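You operate a simulated robot arm through the tools that you are given. There is no shell and no other tool. Be economical: measure what you need, move in short steps, check, and stop when the job is done.

You are at the controls of a simulated robot arm. One attempt, no reset.

## Task
Fit the pole into the scrubbing head and lay out the rubber gloves.
Fine: the orange-grip pole; the gloves go from the cleaning drawer on to the worktop; shut the drawer.
Where things are to end (x, y in the base frame): rubber gloves within 60 mm of [430, -320].

The check looks at the end state, three seconds after you hand in, the way a careful person would. Anything else that was tipped, shoved, dropped, spilled or broken makes it a failure.

## Robot
A 7-joint arm with a two-finger parallel gripper, fixed in place. Base frame: the origin is at the foot of the arm, x ahead of it, y to its left, z up. Readings come in mm, degrees, newtons and seconds.
With the tool pointing down near the work surface it reaches from about 140 to 740 mm from the base axis. Its first joint turns from -166.0 to 166.0 degrees. Payload 1.57 kg.
The TCP is the grasp point between the finger pads, 30 mm short of the fingertips. In the tool frame z runs along the fingers and y along their closing line. Largest opening 110 mm; finger width 24, thickness 12; the body of the gripper, 48 by 112 mm, starts 78 mm behind the TCP.
Orientation is that of the tool frame in the base frame, as a unit quaternion [w, x, y, z]. With the fingers straight down and closing along the base's y, the tool's x points along the base's -x, its y along +y and its z along -z.

## Interface
- The arm moves only by the tool apply_moves. Its argument "commands" is a list of rows, each an object of numbers (a shift or turn left out is 0, a gripper value left out holds the last): "hand": the closure, from 0 (fully open) to 1 (shut); "x", "y", "z": the shift along the tool's x, y, z in units of 100 mm (1.0 is 100 mm); "rx", "ry", "rz": the turn, a rotation vector about the tool's x, y, z in units of 120 degrees (1.0 is 120 degrees). In form: [{"hand": .., "x": .., "y": .., "z": .., "rx": .., "ry": .., "rz": ..}, ...]. A call has 1 to 10 rows; each row is the pose to reach, as a shift and turn from the pose commanded when the call began, along the tool's axes at that moment. A call with a number of a shift or a turn outside -1 to 1 is refused whole. Rows are played at 5 a second. More than 50 mm and 8.6 degrees between two rows, or a gripper value outside its range, and nothing of the call is played. Where a pose cannot be reached the arm comes as near as it can. A force on the tool above 40 N (or 10 N above the force at the start of the call, whichever is more), or a blocked arm, ends the call early, and 0.2 s more pass. The fingers move at their own pace (about 45 mm/s each) and stop on an object; they squeeze with about 32 N. The grip force told is the motor's: it shows also when the fingers shut on nothing. Time passes only in rows, and 0.2 s behind the last, so rows that repeat a pose let the fingers close. The reply holds the time, the measured pose of the TCP, the force on the tool along the base axes, the opening and the grip force, in the units named above and with some noise, with the torque about the TCP (base axes, N m) and any sound that the robot's microphone picked up.
- Cameras (640 x 400 px; columns grow to the right, rows downward): "scene" is fixed at [51.9, -500.2, 1364.1]; the picture's right is [0.51, -0.86, 0.00], its down [-0.70, -0.41, -0.58] and it looks along [0.50, 0.30, -0.81] (base axes); focal length 292 px, centre (320, 200). "wrist" rides on the gripper at [70, 16, -141] in the tool frame; the picture's right is [-0.23, 0.97, 0.00], its down [-0.86, -0.20, -0.48] and it looks along [-0.47, -0.11, 0.88] (tool axes); focal length 222 px, centre (320, 200). There is no depth. A picture from a camera that has moved, and an enlarged one, comes with that camera's place and axes in the base frame and with its lens.
- camera(camera): a new picture of that camera. No time passes.
- lift_body(by): slides the trunk up (or, below 0, down) by that many mm; the arm rides with it, the base frame stays. It gives what a move gives, with no picture.
- enlarge(camera, box): a new picture of the part [left, top, right, bottom] of that camera's present view, enlarged. No time passes.
- hand_in(): hands the job in; it is judged then, once.

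Work in short steps. Places have to be worked out from the pictures, the camera data and where the tool is seen: move nearer, look again, correct. Check each grasp and each placing, and mend what went wrong. You have 120 turns and 76 pictures in all, those below and enlarged ones among them. Open the gripper and draw the arm clear of the work before you hand the job in, unless the task says otherwise; then end with one line.

The tools are called after "Request:" as name(argument=value, ...) on one line, values as JSON. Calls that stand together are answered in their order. apply_moves: Moves the arm, as the interface text tells. Its arguments: {"type":"object","properties":{"commands":{"type":"array","items":{"type":"object","properties":{"hand":{"type":"number"},"x":{"type":"number"},"y":{"type":"number"},"z":{"type":"number"},"rx":{"type":"number"},"ry":{"type":"number"},"rz":{"type":"number"}}}}},"required":["commands"]} The other tools are called the same way: lift_body (by) slides the trunk up or down; camera (camera) takes a picture; enlarge (camera, box) takes an enlarged picture of a part of a camera's view; hand_in () hands the job in.

At the start:

```text
time: 0.0
ee_pos: [289.2, -382.8, 1113.9]
tool_rot: [0.0, -0.001, 1.0, 0.0]
wrist_force: [-0.5, 0.0, -0.4]
moment: [-0.03, -0.04, 0.04]
width: 109.9
finger_force: 0.0
trunk travel left (down, up): [-525.0, 65.0]
```

scene: 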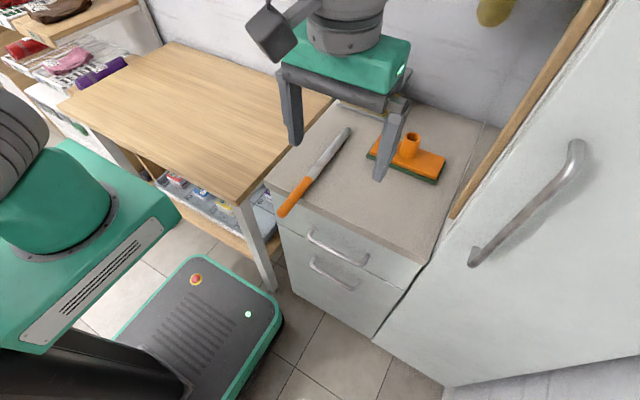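
wrist: 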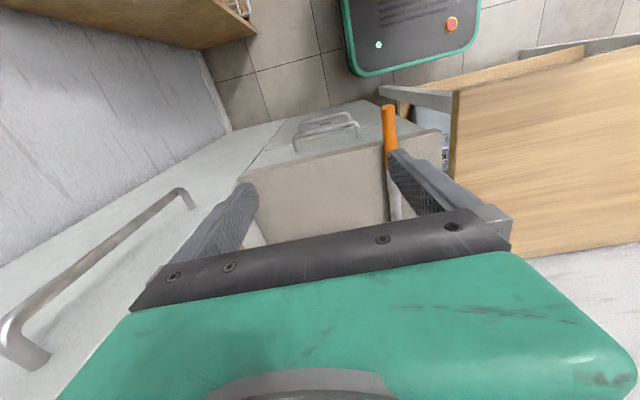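

The scene shows a worktop with the orange-grip pole, the scrubbing head with an upright socket, and two drawers beneath. I enlarge that area for measurements.

Request:
enlarge(camera="scene", box=[250, 90, 490, 240])

Request:
enlarge(camera="scene", box=[260, 180, 500, 330])

```text
2.67 times, centred on (370, 165) of scene
camera zoom: at [51.9, -500.2, 1364.1], right [0.51, -0.86, 0.0], down [-0.7, -0.41, -0.58], along [0.5, 0.3, -0.81], focal length 778 px, centre (187, 293)
```

zoom: 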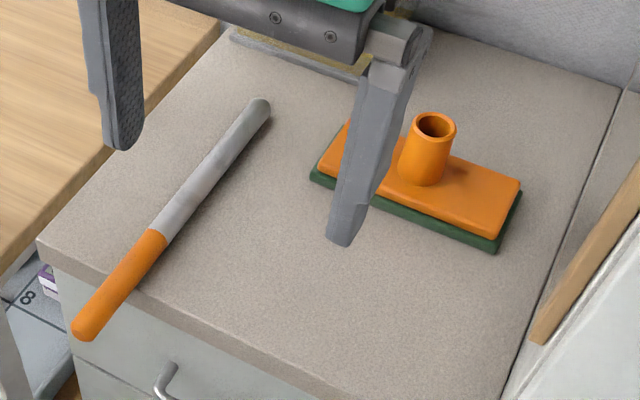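

```text
2.67 times, centred on (380, 255) of scene
camera zoom: at [51.9, -500.2, 1364.1], right [0.51, -0.86, 0.0], down [-0.7, -0.41, -0.58], along [0.5, 0.3, -0.81], focal length 778 px, centre (160, 53)
```

zoom: 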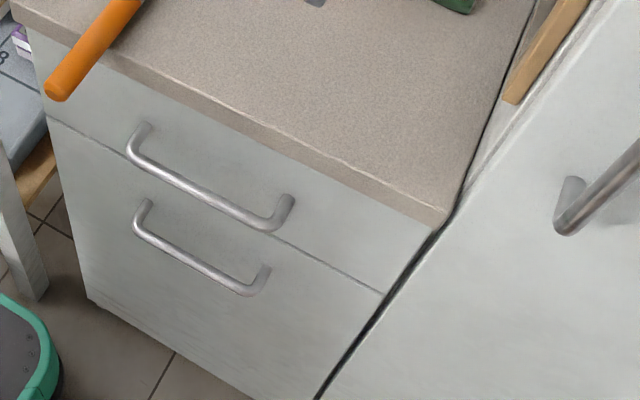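

Triangulating, I get the counter top at z≈868 with its front edge at x≈342. The pole lies along x at y≈-275 from x≈281 (orange end, overhanging) to 568 (grey end), and the socket is upright at about (541,-433). I plan to grip the orange end axially with the tool horizontal, then turn the tool down so the pole hangs grey end first. First I tilt the tool in the air.

Request:
apply_moves(commands=[{"hand": 0, "x": 0.04, "y": 0.1, "ry": -0.07}, {"x": 0.08, "y": 0.2, "ry": -0.14}, {"x": 0.12, "y": 0.3, "ry": -0.21}, {"x": 0.16, "y": 0.4, "ry": -0.28}, {"x": 0.2, "y": 0.5, "ry": -0.35}, {"x": 0.24, "y": 0.6, "ry": -0.42}, {"x": 0.28, "y": 0.7, "ry": -0.49}, {"x": 0.32, "y": 0.8, "ry": -0.56}, {"x": 0.36, "y": 0.9, "ry": -0.63}, {"x": 0.4, "y": 1.0, "ry": -0.7}])

```text
time: 2.2
ee_pos: [268.8, -295.0, 1069.5]
tool_rot: [0.623, -0.005, 0.782, -0.009]
wrist_force: [-1.2, 0.5, -1.3]
moment: [0.0, 0.0, 0.02]
width: 110.1
finger_force: 0.1
out of reach, approached as far as the arm can: row 9, 10
trunk travel left (down, up): [-525.0, 65.0]
```

The tool reached about 77° of tilt before a limit. I look at the arm posture.

Request:
camera(camera="scene")

Request:
camera(camera="wrist")

```text
71 pictures are left
```

scene: 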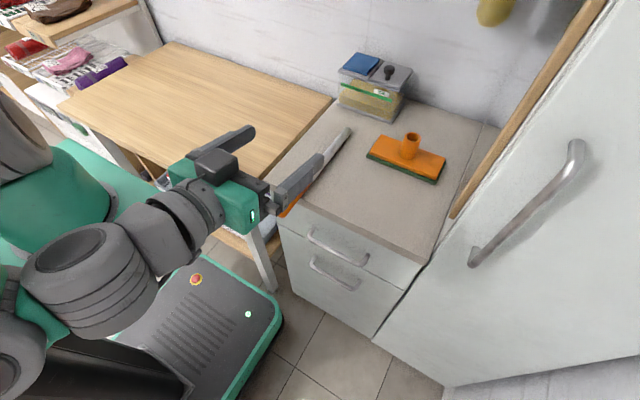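

```text
70 pictures are left
camera wrist: at [116.4, -278.6, 1033.3], right [0.05, 0.98, 0.2], down [-0.28, -0.18, 0.94], along [0.96, -0.11, 0.26], focal length 222 px, centre (320, 200)
```

wrist: 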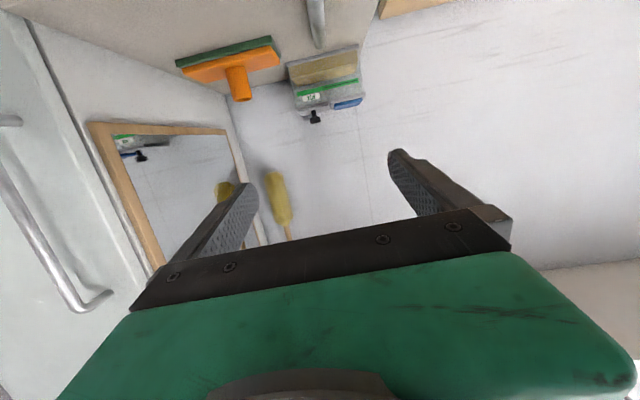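

I try extending forward along the tool axis while completing the tilt to horizontal.

Request:
apply_moves(commands=[{"z": 0.25, "ry": -0.02}, {"z": 0.5, "ry": -0.05}])

```text
time: 2.8
ee_pos: [314.7, -293.5, 1054.1]
tool_rot: [0.651, -0.008, 0.759, -0.013]
wrist_force: [-0.4, 0.5, 0.8]
moment: [0.0, 0.03, -0.01]
width: 110.1
finger_force: 0.1
out of reach, approached as far as the arm can: row 2
trunk travel left (down, up): [-525.0, 65.0]
```

I test whether a lower arm-relative height lets the tool become fully horizontal.

Request:
apply_moves(commands=[{"x": 0.3, "ry": -0.03}, {"x": 0.6, "ry": -0.06}, {"x": 0.8, "ry": -0.075}])

```text
time: 3.6
ee_pos: [313.1, -270.6, 966.8]
tool_rot: [0.68, -0.007, 0.733, -0.01]
wrist_force: [-0.5, 0.7, -0.6]
moment: [0.01, 0.03, -0.08]
width: 109.7
finger_force: 0.1
out of reach, approached as far as the arm can: row 1, 2, 3
trunk travel left (down, up): [-525.0, 65.0]
```

The tool is at 86° with y near the pole's line. I back off to x≈298 and look before lowering with the trunk.

Request:
apply_moves(commands=[{"z": -0.08, "y": -0.02}, {"z": -0.15, "y": -0.04}])

Request:
lift_body(by=-45)

Request:
enlarge(camera="scene", box=[190, 100, 430, 250])

Request:
camera(camera="wrist")

```text
time: 4.2
ee_pos: [295.5, -275.2, 967.3]
tool_rot: [0.68, -0.007, 0.733, -0.01]
wrist_force: [-0.2, 0.2, 0.1]
moment: [0.03, -0.01, 0.0]
width: 110.1
finger_force: 0.0
trunk travel left (down, up): [-525.0, 65.0]
```

```text
time: 5.1
ee_pos: [295.3, -275.0, 922.3]
tool_rot: [0.679, -0.007, 0.734, -0.01]
wrist_force: [-0.2, 1.3, 0.0]
moment: [0.0, 0.0, 0.01]
width: 110.0
finger_force: 0.1
trunk travel left (down, up): [-480.0, 110.0]
```

```text
2.67 times, centred on (310, 175) of scene
camera zoom: at [51.9, -500.2, 1364.1], right [0.51, -0.86, 0.0], down [-0.7, -0.41, -0.58], along [0.5, 0.3, -0.81], focal length 778 px, centre (347, 267)
```

zoom: 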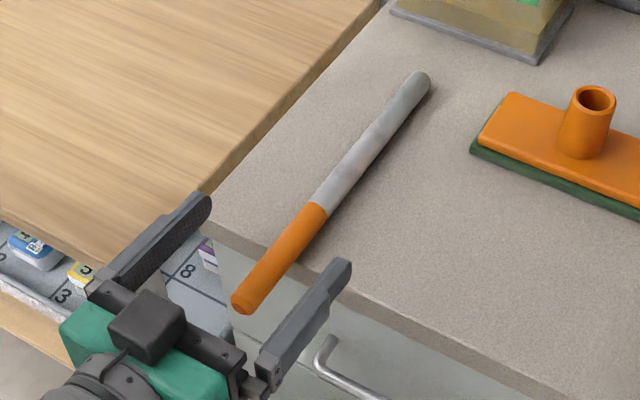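

```text
68 pictures are left
camera wrist: at [150.5, -260.2, 863.5], right [0.02, 0.98, 0.2], down [-0.41, -0.18, 0.89], along [0.91, -0.1, 0.4], focal length 222 px, centre (320, 200)
```

wrist: 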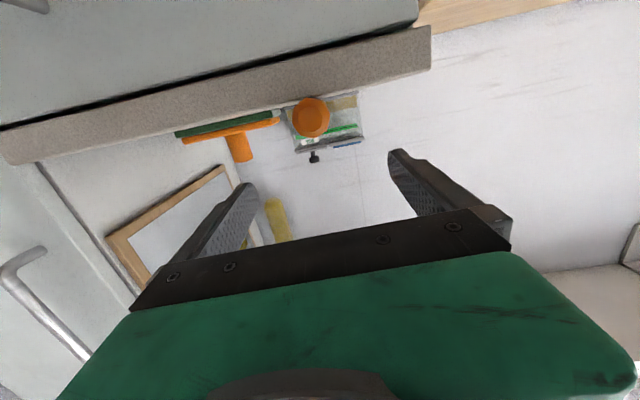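

From the wrist ray the pole end is at about (283,-269,872). I shift slightly and lower to the pole's axis height.

Request:
apply_moves(commands=[{"z": 0.06, "y": 0.05}])

Request:
lift_body(by=-49)

Request:
camera(camera="wrist")

Request:
enlarge(camera="scene", box=[190, 120, 350, 220])

```text
time: 5.5
ee_pos: [301.7, -270.0, 921.0]
tool_rot: [0.68, -0.006, 0.733, -0.01]
wrist_force: [0.1, -0.5, 0.0]
moment: [0.01, 0.03, -0.03]
width: 110.1
finger_force: 0.0
trunk travel left (down, up): [-480.0, 110.0]
```

```text
time: 6.4
ee_pos: [301.9, -270.7, 873.3]
tool_rot: [0.679, -0.006, 0.734, -0.011]
wrist_force: [-1.8, -0.1, 0.5]
moment: [0.04, -0.04, 0.02]
width: 110.0
finger_force: 0.0
trunk travel left (down, up): [-431.0, 159.0]
```

```text
67 pictures are left
camera wrist: at [156.4, -255.2, 814.3], right [0.02, 0.98, 0.2], down [-0.41, -0.18, 0.89], along [0.91, -0.1, 0.4], focal length 222 px, centre (320, 200)
```

wrist: 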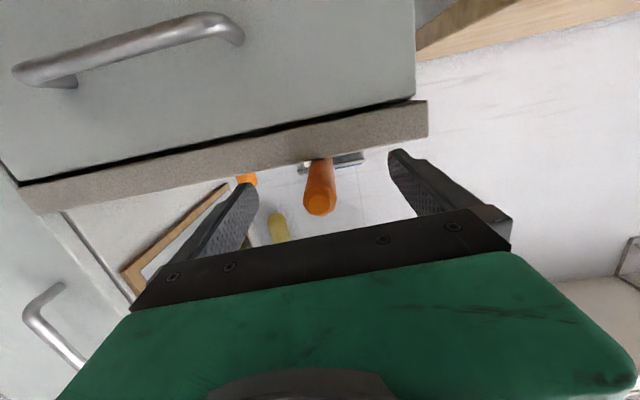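

```text
4.00 times, centred on (270, 170) of scene
camera zoom: at [51.9, -500.2, 1364.1], right [0.51, -0.86, 0.0], down [-0.7, -0.41, -0.58], along [0.5, 0.3, -0.81], focal length 1166 px, centre (520, 320)
```

zoom: 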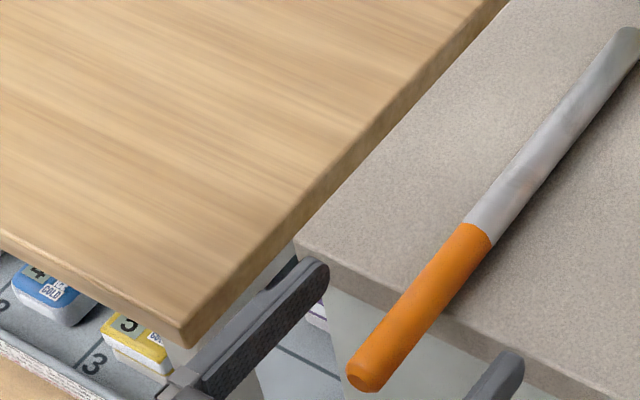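

The pole's end face now triangulates to (283,-271,873), right between the pads. I close.

Request:
apply_moves(commands=[{"hand": 0.4}, {"hand": 0.7}, {"hand": 1}, {"hand": 1}, {"hand": 1}, {"hand": 1}, {"hand": 1}, {"hand": 1}])

Request:
lift_body(by=15)

Request:
camera(camera="scene")

```text
time: 8.2
ee_pos: [301.4, -269.7, 872.5]
tool_rot: [0.68, -0.007, 0.733, -0.01]
wrist_force: [1.0, -1.0, 0.2]
moment: [0.02, 0.03, -0.08]
width: 21.6
finger_force: 32.7
trunk travel left (down, up): [-431.0, 159.0]
```

```text
time: 8.8
ee_pos: [301.1, -271.0, 887.0]
tool_rot: [0.68, -0.006, 0.734, -0.011]
wrist_force: [-0.3, 0.5, 0.1]
moment: [-0.04, 0.11, 0.17]
width: 21.8
finger_force: 32.1
trunk travel left (down, up): [-446.0, 144.0]
```

```text
65 pictures are left
```

scene: 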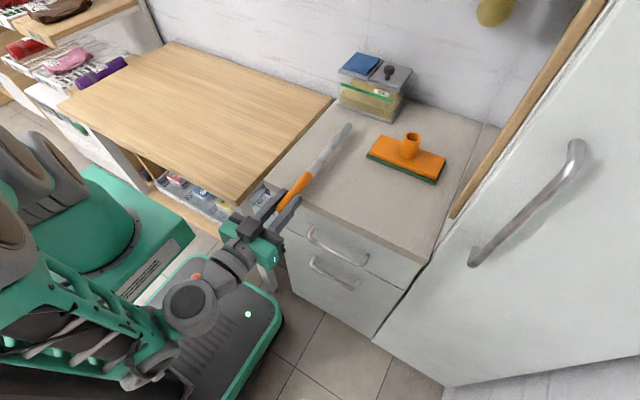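

The pole is held (21.6 mm wide) and lifted. I raise the trunk fully and begin turning the tool down while rising, keeping the grey tip clear of the counter.

Request:
lift_body(by=144)

Request:
apply_moves(commands=[{"x": -0.3, "ry": 0.04}, {"x": -0.6, "ry": 0.09}, {"x": -0.8, "ry": 0.14}, {"x": -1.0, "ry": 0.2}, {"x": -1.0, "ry": 0.26}])

Request:
camera(camera="scene")

```text
time: 10.5
ee_pos: [301.8, -270.6, 1032.3]
tool_rot: [0.68, -0.006, 0.733, -0.011]
wrist_force: [-0.1, -0.6, -1.5]
moment: [-0.01, 0.12, -0.09]
width: 21.8
finger_force: 32.4
trunk travel left (down, up): [-590.0, 0.0]
```

```text
time: 11.7
ee_pos: [310.9, -266.1, 1131.5]
tool_rot: [0.457, -0.004, 0.89, -0.01]
wrist_force: [-0.3, 0.6, -1.7]
moment: [0.0, 0.11, 0.08]
width: 21.6
finger_force: 32.0
trunk travel left (down, up): [-590.0, 0.0]
```

```text
64 pictures are left
```

scene: 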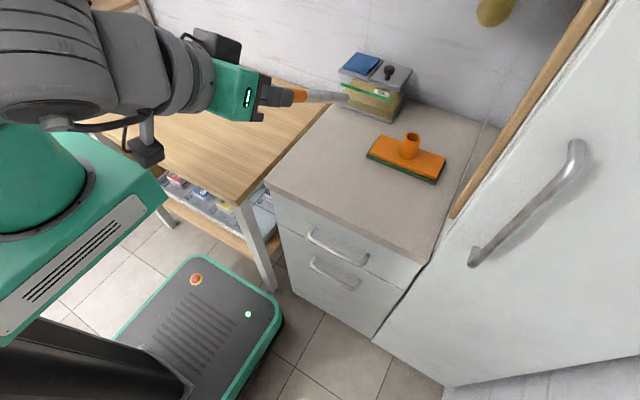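

Tilt is now 54° from vertical and the height 1131. I continue raising and rotating.

Request:
apply_moves(commands=[{"x": -0.25, "z": -0.18, "ry": 0.06}, {"x": -0.5, "z": -0.36, "ry": 0.12}, {"x": -0.75, "z": -0.54, "ry": 0.18}, {"x": -0.98, "z": -0.66, "ry": 0.25}])

```text
time: 12.7
ee_pos: [312.5, -263.8, 1250.1]
tool_rot: [0.211, 0.0, 0.977, -0.012]
wrist_force: [-0.6, -0.7, -1.3]
moment: [-0.17, 0.06, -0.04]
width: 21.6
finger_force: 32.3
trunk travel left (down, up): [-590.0, 0.0]
```

Height 1250 is reachable. I finish turning to put the pole vertical and look.

Request:
apply_moves(commands=[{"ry": 0.06, "z": -0.05}, {"ry": 0.12, "z": -0.1}, {"ry": 0.18, "z": -0.1}, {"ry": 0.22, "z": -0.1}])

Request:
camera(camera="scene")

Request:
camera(camera="wrist")

```text
time: 13.7
ee_pos: [311.7, -264.2, 1257.5]
tool_rot: [-0.018, 0.001, 1.0, -0.01]
wrist_force: [-1.3, 0.0, -1.2]
moment: [0.09, -0.02, -0.01]
width: 21.9
finger_force: 31.8
trunk travel left (down, up): [-590.0, 0.0]
```

```text
63 pictures are left
```

scene: 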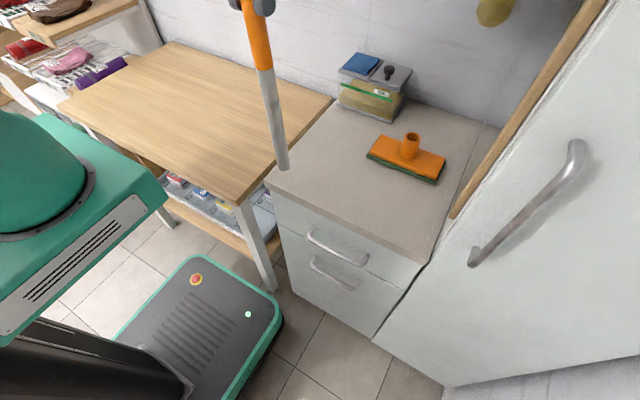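

```text
62 pictures are left
camera wrist: at [246.7, -244.8, 1401.8], right [0.23, 0.97, -0.03], down [0.87, -0.19, 0.45], along [0.43, -0.13, -0.89], focal length 222 px, centre (320, 200)
```

wrist: 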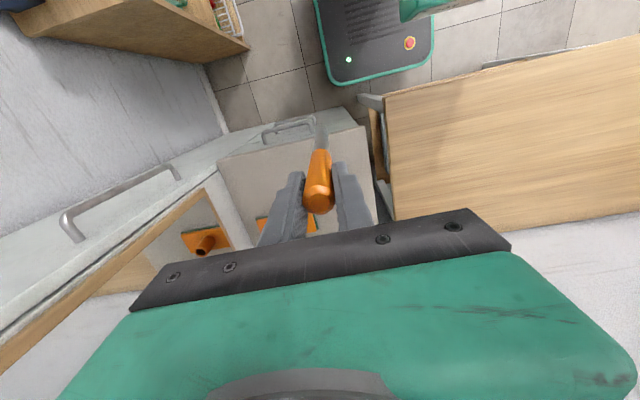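

The pole hangs nearly vertical. I enlarge both views to measure the pole tip and socket.

Request:
enlarge(camera="scene", box=[220, 0, 460, 200])

Request:
enlarge(camera="wrist", box=[240, 80, 400, 240])

```text
2.00 times, centred on (340, 100) of scene
camera zoom: at [51.9, -500.2, 1364.1], right [0.51, -0.86, 0.0], down [-0.7, -0.41, -0.58], along [0.5, 0.3, -0.81], focal length 583 px, centre (280, 400)
```

zoom: 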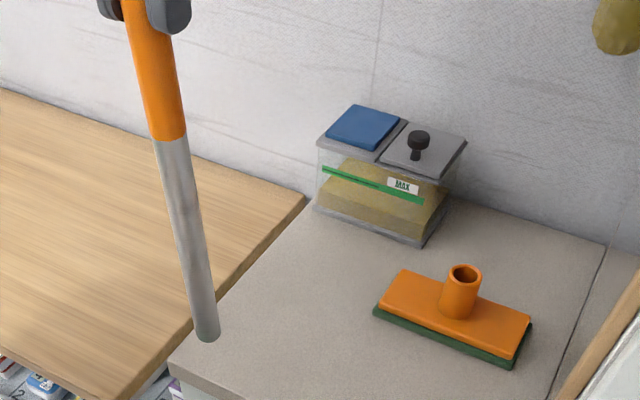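

```text
2.50 times, centred on (320, 160) of wrist
camera zoom: at [246.7, -244.8, 1401.8], right [0.23, 0.97, -0.03], down [0.87, -0.19, 0.45], along [0.43, -0.13, -0.89], focal length 555 px, centre (320, 300)
```

zoom: 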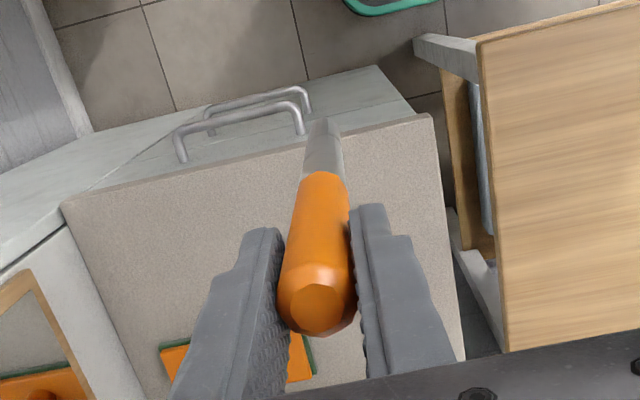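

Tip measured at about (313,-271,984), with the tool leaning ~1.3° towards -y. I correct that lean and move towards the socket at safe height.

Request:
apply_moves(commands=[{"rx": -0.006, "x": -0.15, "y": -0.15, "z": -0.05}, {"rx": -0.012, "x": -0.35, "y": -0.35, "z": -0.1}, {"rx": -0.012, "x": -0.6, "y": -0.6, "z": -0.1}, {"rx": -0.012, "x": -0.85, "y": -0.8, "z": -0.12}, {"rx": -0.012, "x": -1.0, "y": -1.0, "z": -0.14}])

Request:
enlarge(camera="scene", box=[260, 0, 500, 200])

Request:
camera(camera="wrist")

```text
time: 14.9
ee_pos: [409.1, -368.1, 1271.3]
tool_rot: [-0.017, 0.004, 1.0, 0.002]
wrist_force: [0.1, -1.0, -1.6]
moment: [0.17, -0.02, 0.02]
width: 21.6
finger_force: 32.2
out of reach, approached as far as the arm can: row 3, 4
trunk travel left (down, up): [-590.0, 0.0]
```

```text
2.00 times, centred on (380, 100) of scene
camera zoom: at [51.9, -500.2, 1364.1], right [0.51, -0.86, 0.0], down [-0.7, -0.41, -0.58], along [0.5, 0.3, -0.81], focal length 583 px, centre (200, 400)
```

zoom: 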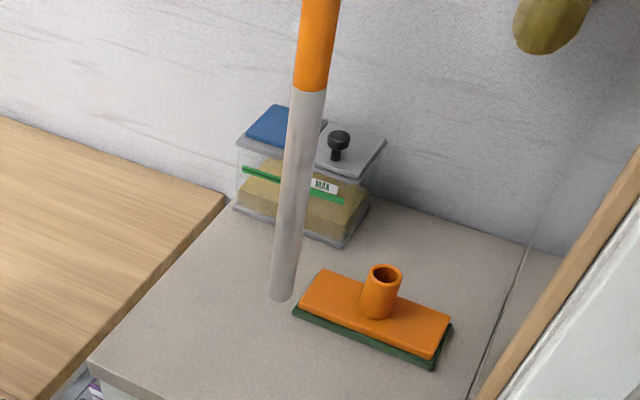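

```text
58 pictures are left
camera wrist: at [345.1, -352.0, 1415.8], right [0.23, 0.97, 0.0], down [0.87, -0.21, 0.45], along [0.43, -0.11, -0.89], focal length 222 px, centre (320, 200)
```

wrist: 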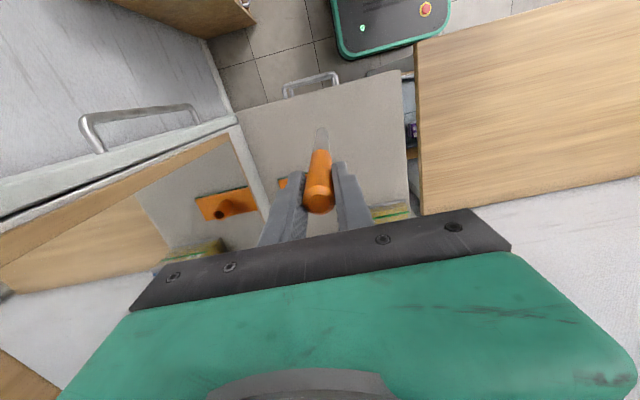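

Pole vertical looks good. I continue towards the socket in small steps to see whether the reach suffices.

Request:
apply_moves(commands=[{"x": -0.3, "y": -0.15, "z": 0.02}, {"x": -0.6, "y": -0.3, "z": 0.05}, {"x": -0.9, "y": -0.45, "z": 0.08}])

```text
time: 15.7
ee_pos: [501.4, -410.6, 1258.4]
tool_rot: [-0.019, 0.002, 1.0, 0.002]
wrist_force: [0.9, 0.4, -0.9]
moment: [0.12, 0.01, -0.02]
width: 21.5
finger_force: 32.2
trunk travel left (down, up): [-590.0, 0.0]
```

Reached without trouble. I measure the tip and the socket from here.

Request:
enlarge(camera="scene", box=[310, 60, 470, 200])

Request:
enlarge(camera="wrist", box=[240, 80, 400, 240])

```text
2.86 times, centred on (390, 130) of scene
camera zoom: at [51.9, -500.2, 1364.1], right [0.51, -0.86, 0.0], down [-0.7, -0.41, -0.58], along [0.5, 0.3, -0.81], focal length 833 px, centre (120, 400)
```

zoom: 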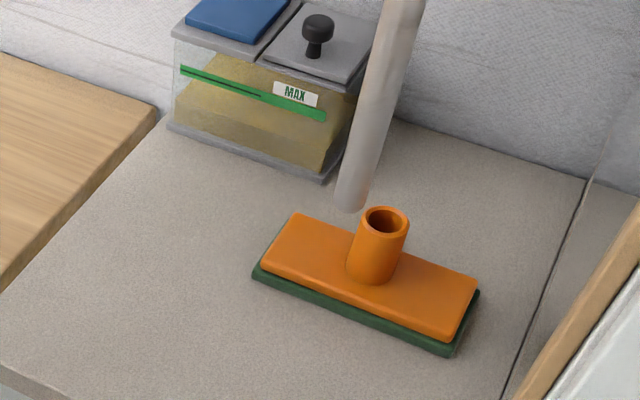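

```text
2.50 times, centred on (320, 160) of wrist
camera zoom: at [437.8, -394.6, 1403.4], right [0.23, 0.97, -0.01], down [0.87, -0.2, 0.45], along [0.43, -0.11, -0.89], focal length 555 px, centre (320, 300)
```

zoom: 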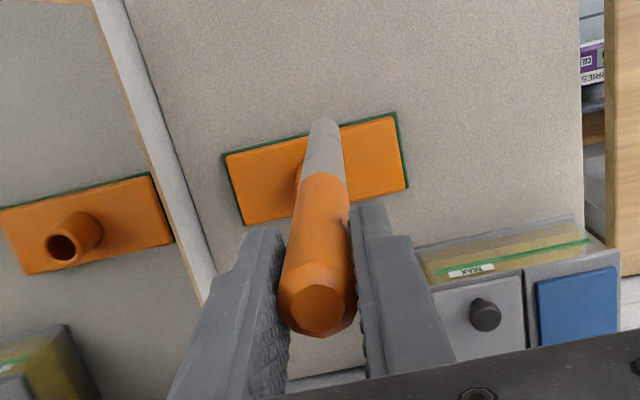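

Tip is at about (500,-413,985); the head centre triangulates to (554,-430) with socket rim at z≈943. I move the tip above the hole.

Request:
apply_moves(commands=[{"x": -0.2, "y": -0.06}, {"x": -0.4, "y": -0.12}, {"x": -0.54, "y": -0.17, "z": 0.1}, {"x": -0.54, "y": -0.17, "z": 0.2}])

Request:
enlarge(camera="scene", box=[350, 90, 470, 190])

Request:
enlarge(camera="wrist", box=[260, 90, 380, 190])

```text
time: 16.7
ee_pos: [524.2, -405.7, 1232.8]
tool_rot: [-0.016, 0.002, 1.0, 0.001]
wrist_force: [0.0, 0.3, -0.6]
moment: [0.1, -0.03, 0.0]
width: 21.9
finger_force: 32.3
out of reach, approached as far as the arm can: row 1, 2, 3, 4
trunk travel left (down, up): [-590.0, 0.0]
```

```text
4.00 times, centred on (410, 140) of scene
camera zoom: at [51.9, -500.2, 1364.1], right [0.51, -0.86, 0.0], down [-0.7, -0.41, -0.58], along [0.5, 0.3, -0.81], focal length 1166 px, centre (-40, 440)
```

zoom: 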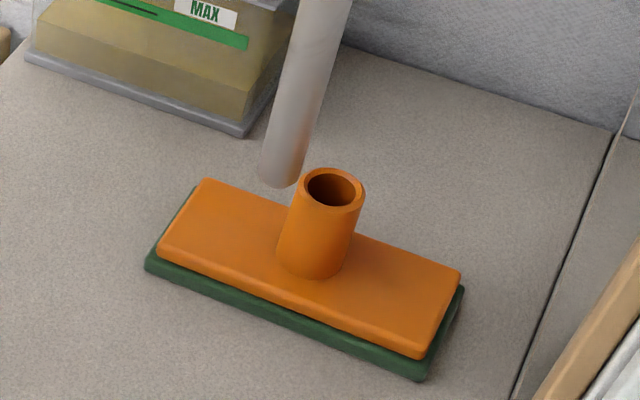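

```text
4.00 times, centred on (320, 140) of wrist
camera zoom: at [460.8, -389.5, 1377.3], right [0.23, 0.97, -0.01], down [0.87, -0.2, 0.45], along [0.44, -0.11, -0.89], focal length 888 px, centre (320, 440)
```

zoom: 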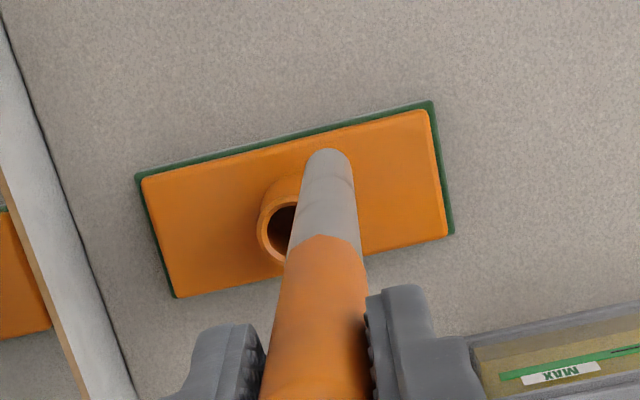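

The arm's reach runs out at this height (r≈663, while the socket is at r≈701). Instead, I'll put the pole back down, regrasp it at mid-length from above, yaw it 180°, and pitch the tool outward so the pole is vertical with the tool horizontal and lower. First I retreat.

Request:
apply_moves(commands=[{"x": 0.3, "y": 0.2, "z": -0.15}, {"x": 0.6, "y": 0.4, "z": -0.25}, {"x": 0.9, "y": 0.6, "z": -0.25}, {"x": 1.0, "y": 0.8, "z": -0.25}])

Request:
apply_moves(commands=[{"x": 0.3, "y": 0.2}, {"x": 0.6, "y": 0.4}, {"x": 0.9, "y": 0.55}, {"x": 1.0, "y": 0.6}])

```text
time: 17.7
ee_pos: [424.5, -324.7, 1260.6]
tool_rot: [-0.017, 0.003, 1.0, 0.001]
wrist_force: [0.6, 1.0, -0.3]
moment: [0.1, 0.01, 0.01]
width: 21.7
finger_force: 32.1
trunk travel left (down, up): [-590.0, 0.0]
```

```text
time: 18.7
ee_pos: [325.1, -264.1, 1264.2]
tool_rot: [-0.017, 0.002, 1.0, 0.001]
wrist_force: [0.0, -0.4, -0.9]
moment: [-0.12, -0.03, 0.01]
width: 21.6
finger_force: 32.4
trunk travel left (down, up): [-590.0, 0.0]
```

I reverse the rotation, first in place, then while descending.

Request:
apply_moves(commands=[{"ry": -0.06}, {"ry": -0.12}, {"ry": -0.18}, {"ry": -0.22}])

Request:
apply_moves(commands=[{"x": 0.2, "z": 0.1, "ry": -0.06}, {"x": 0.4, "z": 0.2, "ry": -0.12}, {"x": 0.6, "z": 0.3, "ry": -0.18}, {"x": 0.8, "z": 0.4, "ry": -0.25}])

```text
time: 19.7
ee_pos: [325.6, -264.8, 1264.3]
tool_rot: [0.213, 0.003, 0.977, 0.0]
wrist_force: [0.6, 0.5, -1.0]
moment: [0.09, 0.06, 0.03]
width: 21.3
finger_force: 32.0
trunk travel left (down, up): [-590.0, 0.0]
```

```text
time: 20.7
ee_pos: [269.1, -264.6, 1194.6]
tool_rot: [0.459, 0.003, 0.889, -0.001]
wrist_force: [-0.1, 0.4, 0.0]
moment: [-0.07, 0.1, -0.12]
width: 21.0
finger_force: 31.7
trunk travel left (down, up): [-590.0, 0.0]
```

I continue lowering toward the horizontal pose.

Request:
apply_moves(commands=[{"x": 0.2, "z": 0.2, "ry": -0.05}, {"x": 0.4, "z": 0.4, "ry": -0.1}, {"x": 0.6, "z": 0.6, "ry": -0.15}, {"x": 0.8, "z": 0.8, "ry": -0.2}, {"x": 0.98, "z": 0.98, "y": -0.05, "ry": -0.255}])

```text
time: 21.9
ee_pos: [291.4, -268.1, 1061.0]
tool_rot: [0.674, -0.001, 0.739, -0.006]
wrist_force: [1.2, 4.1, -7.2]
moment: [-0.03, -0.41, -0.29]
width: 21.0
finger_force: 32.2
trunk travel left (down, up): [-590.0, 0.0]
```

There was an unexpected force reading; I check whether it was only dynamic.

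Request:
apply_moves(commands=[{"z": 0.0}])

Request:
camera(camera="scene")

```text
time: 22.3
ee_pos: [290.8, -270.6, 1058.1]
tool_rot: [0.676, 0.003, 0.737, -0.001]
wrist_force: [0.3, 0.6, -1.5]
moment: [-0.03, 0.09, 0.04]
width: 20.7
finger_force: 31.7
trunk travel left (down, up): [-590.0, 0.0]
```

```text
53 pictures are left
```

scene: 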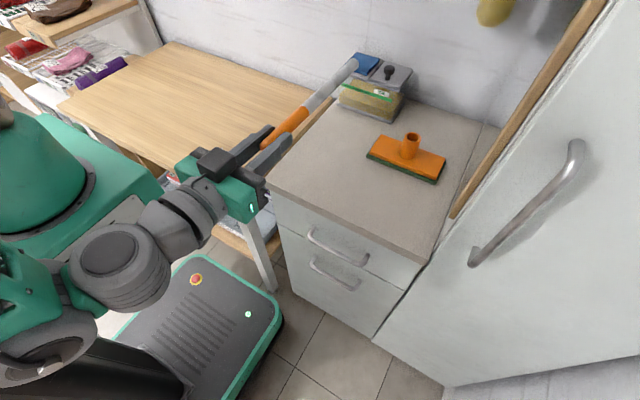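

It was dynamic; the pole is level again. I lower the trunk to lay it back on the counter.

Request:
lift_body(by=-172)

Request:
enlarge(camera="scene", box=[220, 90, 420, 240])

```text
time: 24.2
ee_pos: [291.4, -269.9, 886.0]
tool_rot: [0.676, 0.002, 0.737, -0.001]
wrist_force: [0.2, 0.5, -1.3]
moment: [-0.02, 0.14, -0.02]
width: 20.4
finger_force: 32.0
trunk travel left (down, up): [-418.0, 172.0]
```

```text
2.67 times, centred on (320, 165) of scene
camera zoom: at [51.9, -500.2, 1364.1], right [0.51, -0.86, 0.0], down [-0.7, -0.41, -0.58], along [0.5, 0.3, -0.81], focal length 778 px, centre (320, 293)
```

zoom: 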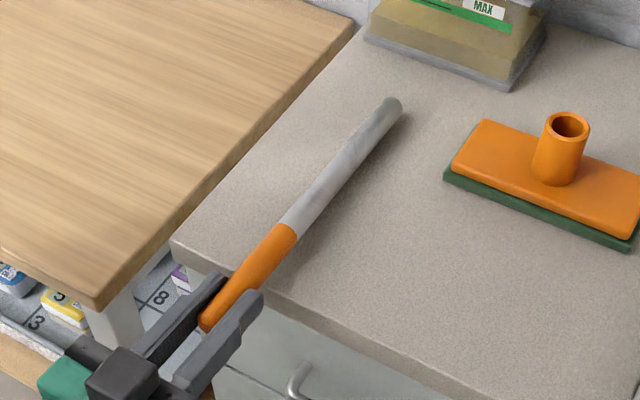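

I lower in small steps until contact.

Request:
lift_body(by=-8)

Request:
lift_body(by=-4)

```text
time: 24.8
ee_pos: [292.6, -268.7, 879.3]
tool_rot: [0.677, 0.002, 0.736, -0.001]
wrist_force: [-0.3, -0.9, 2.3]
moment: [0.01, -0.89, -0.05]
width: 20.7
finger_force: 32.1
trunk travel left (down, up): [-410.0, 180.0]
```

```text
time: 25.3
ee_pos: [291.2, -268.5, 874.4]
tool_rot: [0.676, 0.002, 0.737, -0.001]
wrist_force: [-0.6, -0.5, 3.3]
moment: [0.03, -0.87, -0.1]
width: 20.6
finger_force: 31.3
trunk travel left (down, up): [-406.0, 184.0]
```

The tip touches and the pole pivots in the grip to lie flat. I lower 2 mm more and open.

Request:
lift_body(by=-2)

Request:
apply_moves(commands=[{"hand": 0.6}, {"hand": 0.3}, {"hand": 0}, {"hand": 0}, {"hand": 0}, {"hand": 0}])

Request:
lift_body(by=100)

Request:
camera(camera="scene")

```text
time: 25.9
ee_pos: [292.5, -269.3, 872.9]
tool_rot: [0.676, 0.003, 0.737, -0.002]
wrist_force: [0.4, -0.7, 7.0]
moment: [0.02, -0.5, -0.11]
width: 21.0
finger_force: 31.8
trunk travel left (down, up): [-404.0, 186.0]
```

```text
time: 27.3
ee_pos: [292.2, -269.1, 871.8]
tool_rot: [0.675, 0.003, 0.738, -0.002]
wrist_force: [-0.5, 0.4, 0.4]
moment: [0.03, -0.03, 0.0]
width: 110.2
finger_force: 0.1
trunk travel left (down, up): [-404.0, 186.0]
```

```text
time: 28.6
ee_pos: [291.0, -269.1, 973.5]
tool_rot: [0.675, 0.002, 0.738, -0.001]
wrist_force: [0.2, 0.7, -0.6]
moment: [0.02, 0.0, 0.0]
width: 110.0
finger_force: 0.1
trunk travel left (down, up): [-504.0, 86.0]
```

```text
51 pictures are left
```

scene: 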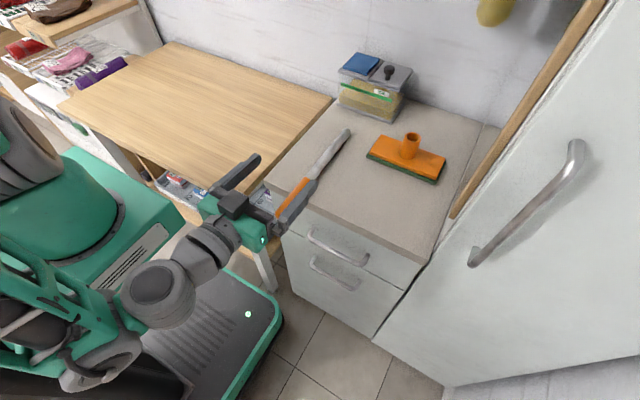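

The pole is back in place. I return the tool to vertical above the pole's middle (x≈425).

Request:
apply_moves(commands=[{"x": -0.1, "z": 0.1, "ry": 0.07}, {"x": -0.2, "z": 0.2, "ry": 0.14}, {"x": -0.3, "z": 0.3, "ry": 0.21}, {"x": -0.4, "z": 0.4, "ry": 0.28}, {"x": -0.5, "z": 0.5, "ry": 0.35}, {"x": -0.5, "z": 0.6, "ry": 0.42}, {"x": -0.5, "z": 0.7, "ry": 0.49}, {"x": -0.5, "z": 0.8, "ry": 0.56}, {"x": -0.5, "z": 0.9, "ry": 0.63}, {"x": -0.5, "z": 1.0, "ry": 0.7}])

Request:
apply_moves(commands=[{"rz": 0.07, "x": -0.1}, {"rz": 0.14, "x": -0.2}, {"rz": 0.21, "x": -0.3}, {"rz": 0.28, "x": -0.3}, {"rz": 0.35, "x": -0.3}, {"rz": 0.42, "x": -0.3}, {"rz": 0.49, "x": -0.3}, {"rz": 0.56, "x": -0.3}, {"rz": 0.63, "x": -0.3}, {"rz": 0.7, "x": -0.3}])

```text
time: 30.8
ee_pos: [396.7, -269.2, 1011.6]
tool_rot: [0.007, 0.003, 1.0, 0.001]
wrist_force: [0.3, -0.1, -0.2]
moment: [0.0, -0.02, 0.03]
width: 110.0
finger_force: 0.1
trunk travel left (down, up): [-504.0, 86.0]
```

```text
time: 33.0
ee_pos: [426.5, -268.5, 1014.1]
tool_rot: [0.005, 0.672, 0.74, 0.007]
wrist_force: [0.6, 0.8, -0.1]
moment: [0.04, 0.01, -0.02]
width: 110.1
finger_force: 0.3
trunk travel left (down, up): [-504.0, 86.0]
```

The yaw works. I continue the remaining ~95° with two calls.

Request:
apply_moves(commands=[{"rz": 0.07}, {"rz": 0.14}, {"rz": 0.21}, {"rz": 0.28}, {"rz": 0.35}, {"rz": 0.42}, {"rz": 0.49}, {"rz": 0.56}, {"rz": 0.63}, {"rz": 0.7}])

Request:
apply_moves(commands=[{"rz": 0.05}, {"rz": 0.1}])

Request:
camera(camera="wrist")

Request:
camera(camera="scene")

```text
time: 35.2
ee_pos: [425.5, -270.3, 1013.4]
tool_rot: [0.0, 0.995, 0.101, 0.009]
wrist_force: [-0.2, -0.3, 0.4]
moment: [-0.03, -0.01, 0.02]
width: 110.0
finger_force: 0.0
trunk travel left (down, up): [-504.0, 86.0]
```

```text
time: 35.8
ee_pos: [427.0, -269.4, 1012.6]
tool_rot: [-0.001, 1.0, -0.003, 0.009]
wrist_force: [-0.2, 0.5, 0.1]
moment: [0.0, -0.02, 0.01]
width: 109.8
finger_force: 0.2
trunk travel left (down, up): [-504.0, 86.0]
```

```text
50 pictures are left
camera wrist: at [494.0, -286.3, 1156.6], right [-0.23, -0.97, -0.01], down [-0.86, 0.2, 0.46], along [-0.45, 0.11, -0.89], focal length 222 px, centre (320, 200)
```

wrist: 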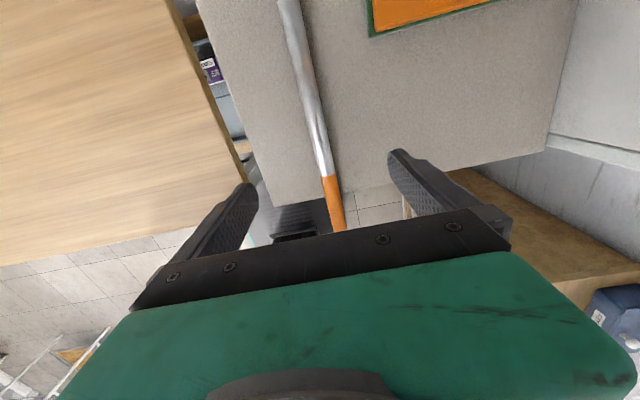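

```text
49 pictures are left
```

scene: 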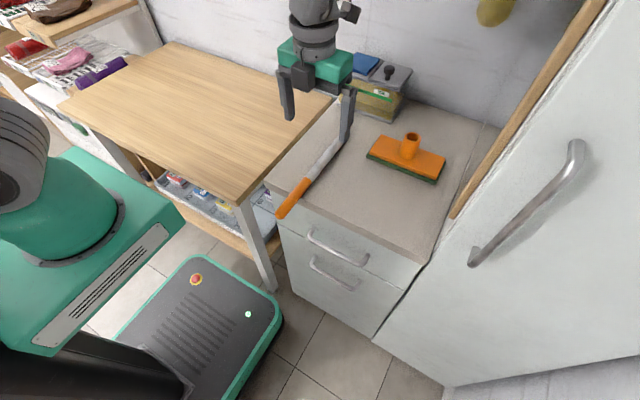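

The pole is at y≈-271, parallel to x, centred between the fingers. I tilt the tool 15° outward and lower with the trunk.

Request:
apply_moves(commands=[{"ry": 0.06, "y": 0.01}, {"ry": 0.125, "y": 0.015}])

Request:
lift_body(by=-107)

Request:
enlarge(camera="scene", box=[250, 80, 410, 230])

```text
time: 36.4
ee_pos: [425.2, -270.7, 1014.3]
tool_rot: [-0.001, 0.99, -0.002, 0.142]
wrist_force: [0.2, 0.1, -0.4]
moment: [-0.04, 0.0, 0.01]
width: 109.8
finger_force: 0.0
trunk travel left (down, up): [-504.0, 86.0]
```

```text
time: 37.8
ee_pos: [426.5, -270.6, 906.5]
tool_rot: [0.0, 0.99, -0.003, 0.139]
wrist_force: [-0.6, 0.8, 0.3]
moment: [0.05, 0.0, 0.02]
width: 109.9
finger_force: 0.0
trunk travel left (down, up): [-397.0, 193.0]
```

```text
2.67 times, centred on (330, 155) of scene
camera zoom: at [51.9, -500.2, 1364.1], right [0.51, -0.86, 0.0], down [-0.7, -0.41, -0.58], along [0.5, 0.3, -0.81], focal length 778 px, centre (293, 320)
```

zoom: 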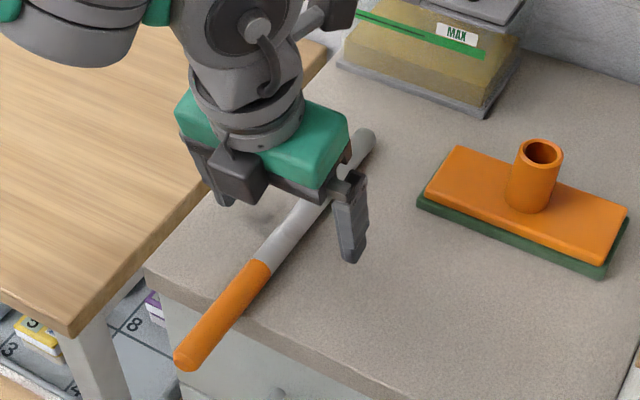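

I lower in small increments, watching the force for counter contact.

Request:
lift_body(by=-6)

Request:
lift_body(by=-3.5)

```text
time: 38.3
ee_pos: [425.9, -270.3, 901.1]
tool_rot: [0.0, 0.99, -0.002, 0.139]
wrist_force: [0.6, 0.4, 0.0]
moment: [-0.02, -0.01, -0.03]
width: 109.9
finger_force: 0.0
trunk travel left (down, up): [-391.0, 199.0]
```

```text
time: 38.9
ee_pos: [426.2, -271.1, 897.8]
tool_rot: [0.0, 0.99, -0.003, 0.139]
wrist_force: [0.7, -0.5, 1.0]
moment: [0.03, 0.01, 0.05]
width: 110.2
finger_force: 0.0
trunk travel left (down, up): [-388.0, 202.0]
```

Request:
lift_body(by=-2)

Request:
apply_moves(commands=[{"hand": 0.4}, {"hand": 0.7}, {"hand": 1}, {"hand": 1}, {"hand": 1}, {"hand": 1}, {"hand": 1}, {"hand": 1}])

Request:
lift_body(by=40)

Request:
enlarge(camera="scene", box=[250, 80, 410, 230])

```text
time: 39.4
ee_pos: [425.8, -270.7, 895.1]
tool_rot: [0.0, 0.99, -0.002, 0.139]
wrist_force: [-0.7, -0.2, -0.5]
moment: [-0.02, 0.0, 0.02]
width: 109.9
finger_force: 0.0
trunk travel left (down, up): [-386.0, 204.0]
```

```text
time: 41.2
ee_pos: [425.3, -271.1, 895.5]
tool_rot: [-0.001, 0.99, -0.002, 0.139]
wrist_force: [-0.1, 0.5, 1.1]
moment: [-0.02, -0.01, 0.03]
width: 20.2
finger_force: 32.5
trunk travel left (down, up): [-386.0, 204.0]
```

```text
time: 42.0
ee_pos: [426.3, -270.7, 935.2]
tool_rot: [0.0, 0.99, -0.003, 0.139]
wrist_force: [-0.3, 1.3, -1.1]
moment: [0.0, -0.02, 0.0]
width: 20.4
finger_force: 31.6
trunk travel left (down, up): [-426.0, 164.0]
```

```text
2.67 times, centred on (330, 155) of scene
camera zoom: at [51.9, -500.2, 1364.1], right [0.51, -0.86, 0.0], down [-0.7, -0.41, -0.58], along [0.5, 0.3, -0.81], focal length 778 px, centre (293, 320)
```

zoom: 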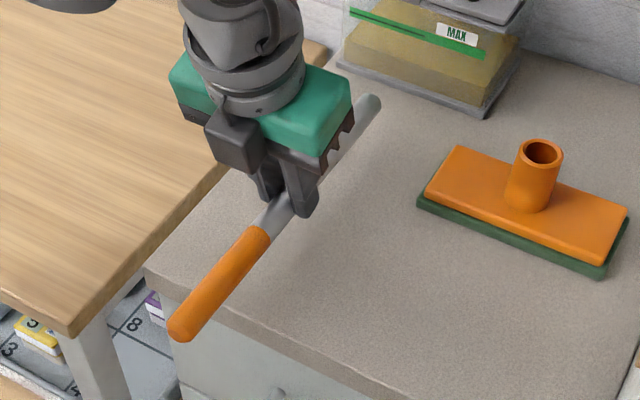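

The pole is held and balanced. I raise it 100 mm and yaw it about the vertical by +142° (two calls) so the grey end faces the robot.

Request:
lift_body(by=100)

Request:
apply_moves(commands=[{"rx": 0.019, "rz": -0.067}, {"rx": 0.0385, "rz": -0.1345}, {"rx": 0.058, "rz": -0.202}, {"rx": 0.077, "rz": -0.269}, {"rx": 0.096, "rz": -0.336}, {"rx": 0.1155, "rz": -0.404}, {"rx": 0.135, "rz": -0.471}, {"rx": 0.154, "rz": -0.538}, {"rx": 0.173, "rz": -0.605}, {"rx": 0.1925, "rz": -0.673}])

Request:
apply_moves(commands=[{"rx": 0.019, "rz": -0.067}, {"rx": 0.0385, "rz": -0.1345}, {"rx": 0.058, "rz": -0.202}, {"rx": 0.077, "rz": -0.269}, {"rx": 0.096, "rz": -0.336}, {"rx": 0.1155, "rz": -0.404}, {"rx": 0.133, "rz": -0.464}])

Request:
camera(camera="scene")

```text
time: 43.3
ee_pos: [427.0, -270.7, 1034.4]
tool_rot: [0.0, 0.99, -0.003, 0.14]
wrist_force: [-0.1, -0.5, -1.7]
moment: [-0.01, -0.02, 0.02]
width: 20.6
finger_force: 31.8
trunk travel left (down, up): [-526.0, 64.0]
```

```text
time: 45.5
ee_pos: [426.6, -271.8, 1033.9]
tool_rot: [-0.093, 0.737, 0.662, 0.105]
wrist_force: [-0.1, 0.1, -1.1]
moment: [0.0, 0.01, 0.0]
width: 20.3
finger_force: 32.1
trunk travel left (down, up): [-526.0, 64.0]
```

```text
time: 47.1
ee_pos: [425.9, -270.0, 1036.2]
tool_rot: [-0.132, 0.325, 0.936, 0.045]
wrist_force: [0.1, 0.1, -1.3]
moment: [-0.01, 0.04, -0.02]
width: 20.3
finger_force: 32.0
trunk travel left (down, up): [-526.0, 64.0]
```

```text
46 pictures are left
```

scene: 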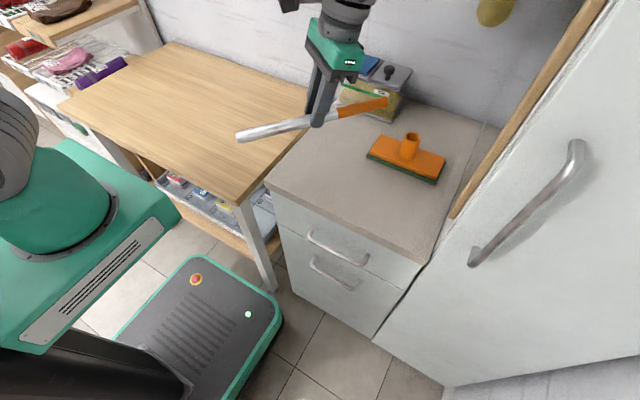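

Now I raise the trunk 60 mm and pitch the tool outward about its closing axis, bringing the grey end down.

Request:
lift_body(by=60)

Request:
apply_moves(commands=[{"ry": -0.07}, {"ry": -0.14}, {"ry": -0.21}, {"ry": -0.28}, {"ry": -0.35}, {"ry": -0.42}, {"ry": -0.49}, {"ry": -0.56}, {"ry": -0.63}, {"ry": -0.7}])

Request:
camera(camera="scene")

```text
time: 48.1
ee_pos: [426.7, -270.5, 1095.9]
tool_rot: [-0.131, 0.325, 0.935, 0.047]
wrist_force: [0.4, -0.5, -1.5]
moment: [-0.04, 0.0, 0.01]
width: 20.2
finger_force: 32.0
trunk travel left (down, up): [-586.0, 4.0]
```

```text
time: 50.3
ee_pos: [425.5, -269.2, 1094.5]
tool_rot: [0.53, 0.271, 0.783, -0.183]
wrist_force: [0.8, -0.1, -0.6]
moment: [-0.01, 0.0, 0.0]
width: 20.1
finger_force: 32.6
trunk travel left (down, up): [-586.0, 4.0]
```

```text
45 pictures are left
```

scene: 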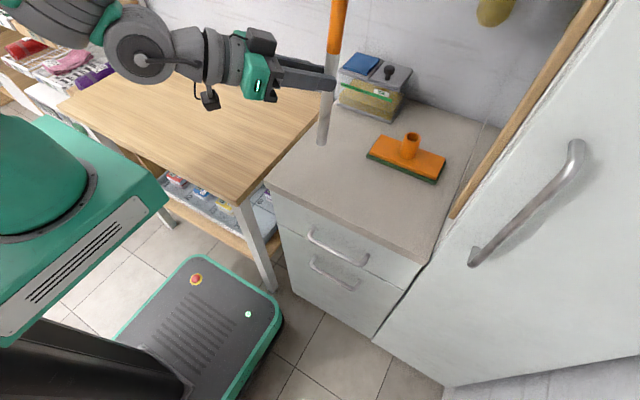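

Works well. I finish the last 6° of pitch and then measure verticality.

Request:
apply_moves(commands=[{"ry": -0.05}, {"ry": -0.05}])

Request:
enlarge(camera="scene", box=[270, 0, 470, 190])

Request:
camera(camera="wrist")

```text
time: 50.9
ee_pos: [425.6, -270.4, 1094.8]
tool_rot: [0.569, 0.263, 0.754, -0.197]
wrist_force: [-1.1, 0.1, -0.4]
moment: [0.0, 0.01, 0.01]
width: 20.0
finger_force: 31.6
trunk travel left (down, up): [-586.0, 4.0]
```

```text
2.11 times, centred on (370, 95) of scene
camera zoom: at [51.9, -500.2, 1364.1], right [0.51, -0.86, 0.0], down [-0.7, -0.41, -0.58], along [0.5, 0.3, -0.81], focal length 614 px, centre (215, 421)
```

zoom: 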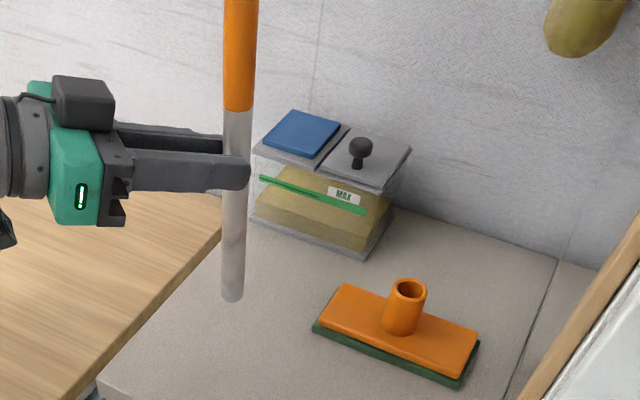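

```text
43 pictures are left
camera wrist: at [315.2, -161.3, 1067.5], right [0.65, 0.72, 0.22], down [-0.3, -0.02, 0.95], along [0.69, -0.69, 0.21], focal length 222 px, centre (320, 200)
```

wrist: 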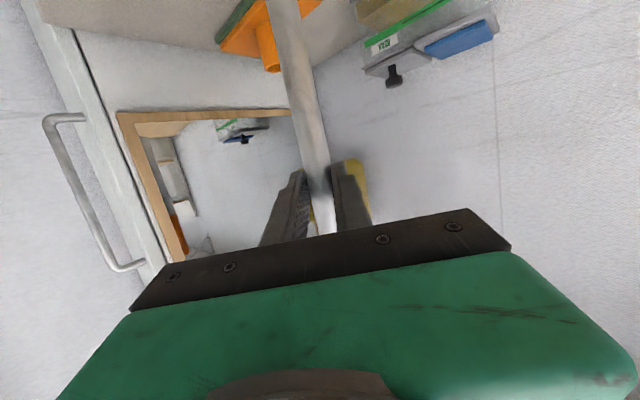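

The pole is vertical to within about a degree; tip near (440,-287,952). I move outward toward the socket, rising slightly, in two legs with a look between.

Request:
apply_moves(commands=[{"x": -0.15}, {"x": -0.22, "y": -0.08, "z": 0.3}, {"x": -0.32, "y": -0.16, "z": 0.65}, {"x": -0.44, "y": -0.25, "z": 1.0}])

Request:
enlarge(camera="scene", box=[310, 50, 470, 190])

```text
time: 51.9
ee_pos: [497.4, -357.3, 1109.7]
tool_rot: [0.568, 0.262, 0.755, -0.197]
wrist_force: [0.5, -0.7, -0.6]
moment: [0.01, 0.03, 0.0]
width: 20.3
finger_force: 32.1
trunk travel left (down, up): [-586.0, 4.0]
```

```text
2.86 times, centred on (390, 120) of scene
camera zoom: at [51.9, -500.2, 1364.1], right [0.51, -0.86, 0.0], down [-0.7, -0.41, -0.58], along [0.5, 0.3, -0.81], focal length 833 px, centre (120, 429)
```

zoom: 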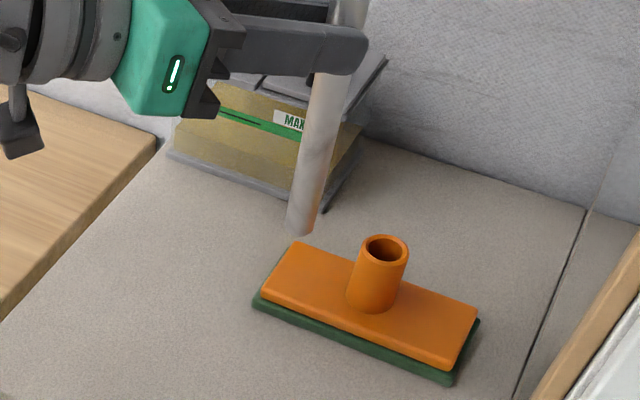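

Tip now ≈(514,-373,967), hole ≈(554,-429,943). I move the remaining (+40,-55).

Request:
apply_moves(commands=[{"x": -0.06, "y": -0.06, "z": 0.21}, {"x": -0.12, "y": -0.12, "z": 0.42}, {"x": -0.18, "y": -0.18, "z": 0.63}, {"x": -0.18, "y": -0.18, "z": 0.63}])

Request:
enlarge(camera="scene", box=[350, 70, 470, 170])

Request:
camera(camera="wrist")

```text
time: 52.9
ee_pos: [536.9, -411.1, 1110.1]
tool_rot: [0.568, 0.263, 0.754, -0.197]
wrist_force: [0.4, 0.5, -2.4]
moment: [-0.03, 0.05, 0.01]
width: 20.1
finger_force: 32.5
trunk travel left (down, up): [-586.0, 4.0]
```

```text
4.00 times, centred on (410, 120) of scene
camera zoom: at [51.9, -500.2, 1364.1], right [0.51, -0.86, 0.0], down [-0.7, -0.41, -0.58], along [0.5, 0.3, -0.81], focal length 1166 px, centre (-40, 520)
```

zoom: 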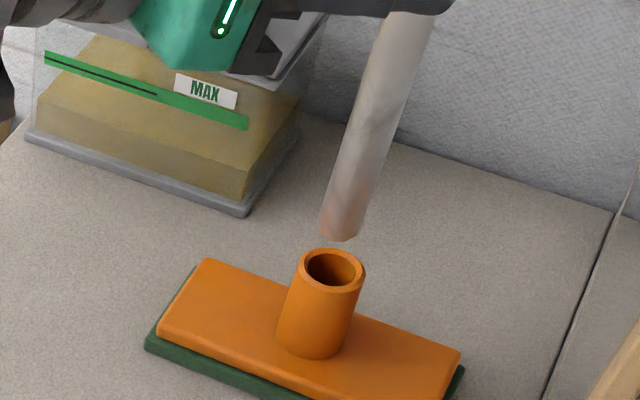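

```text
40 pictures are left
camera wrist: at [425.7, -302.5, 1083.3], right [0.65, 0.72, 0.22], down [-0.3, -0.02, 0.95], along [0.69, -0.69, 0.21], focal length 222 px, centre (320, 200)
```

wrist: 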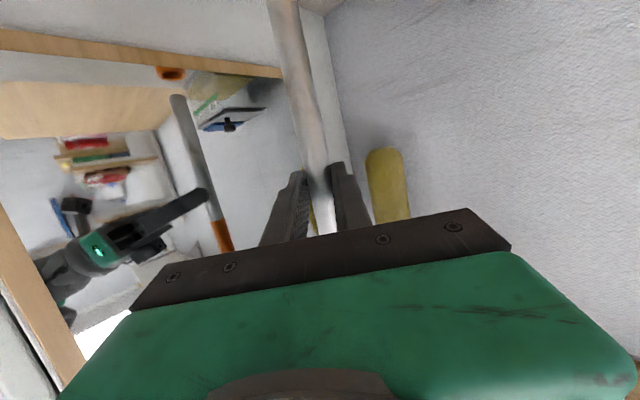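

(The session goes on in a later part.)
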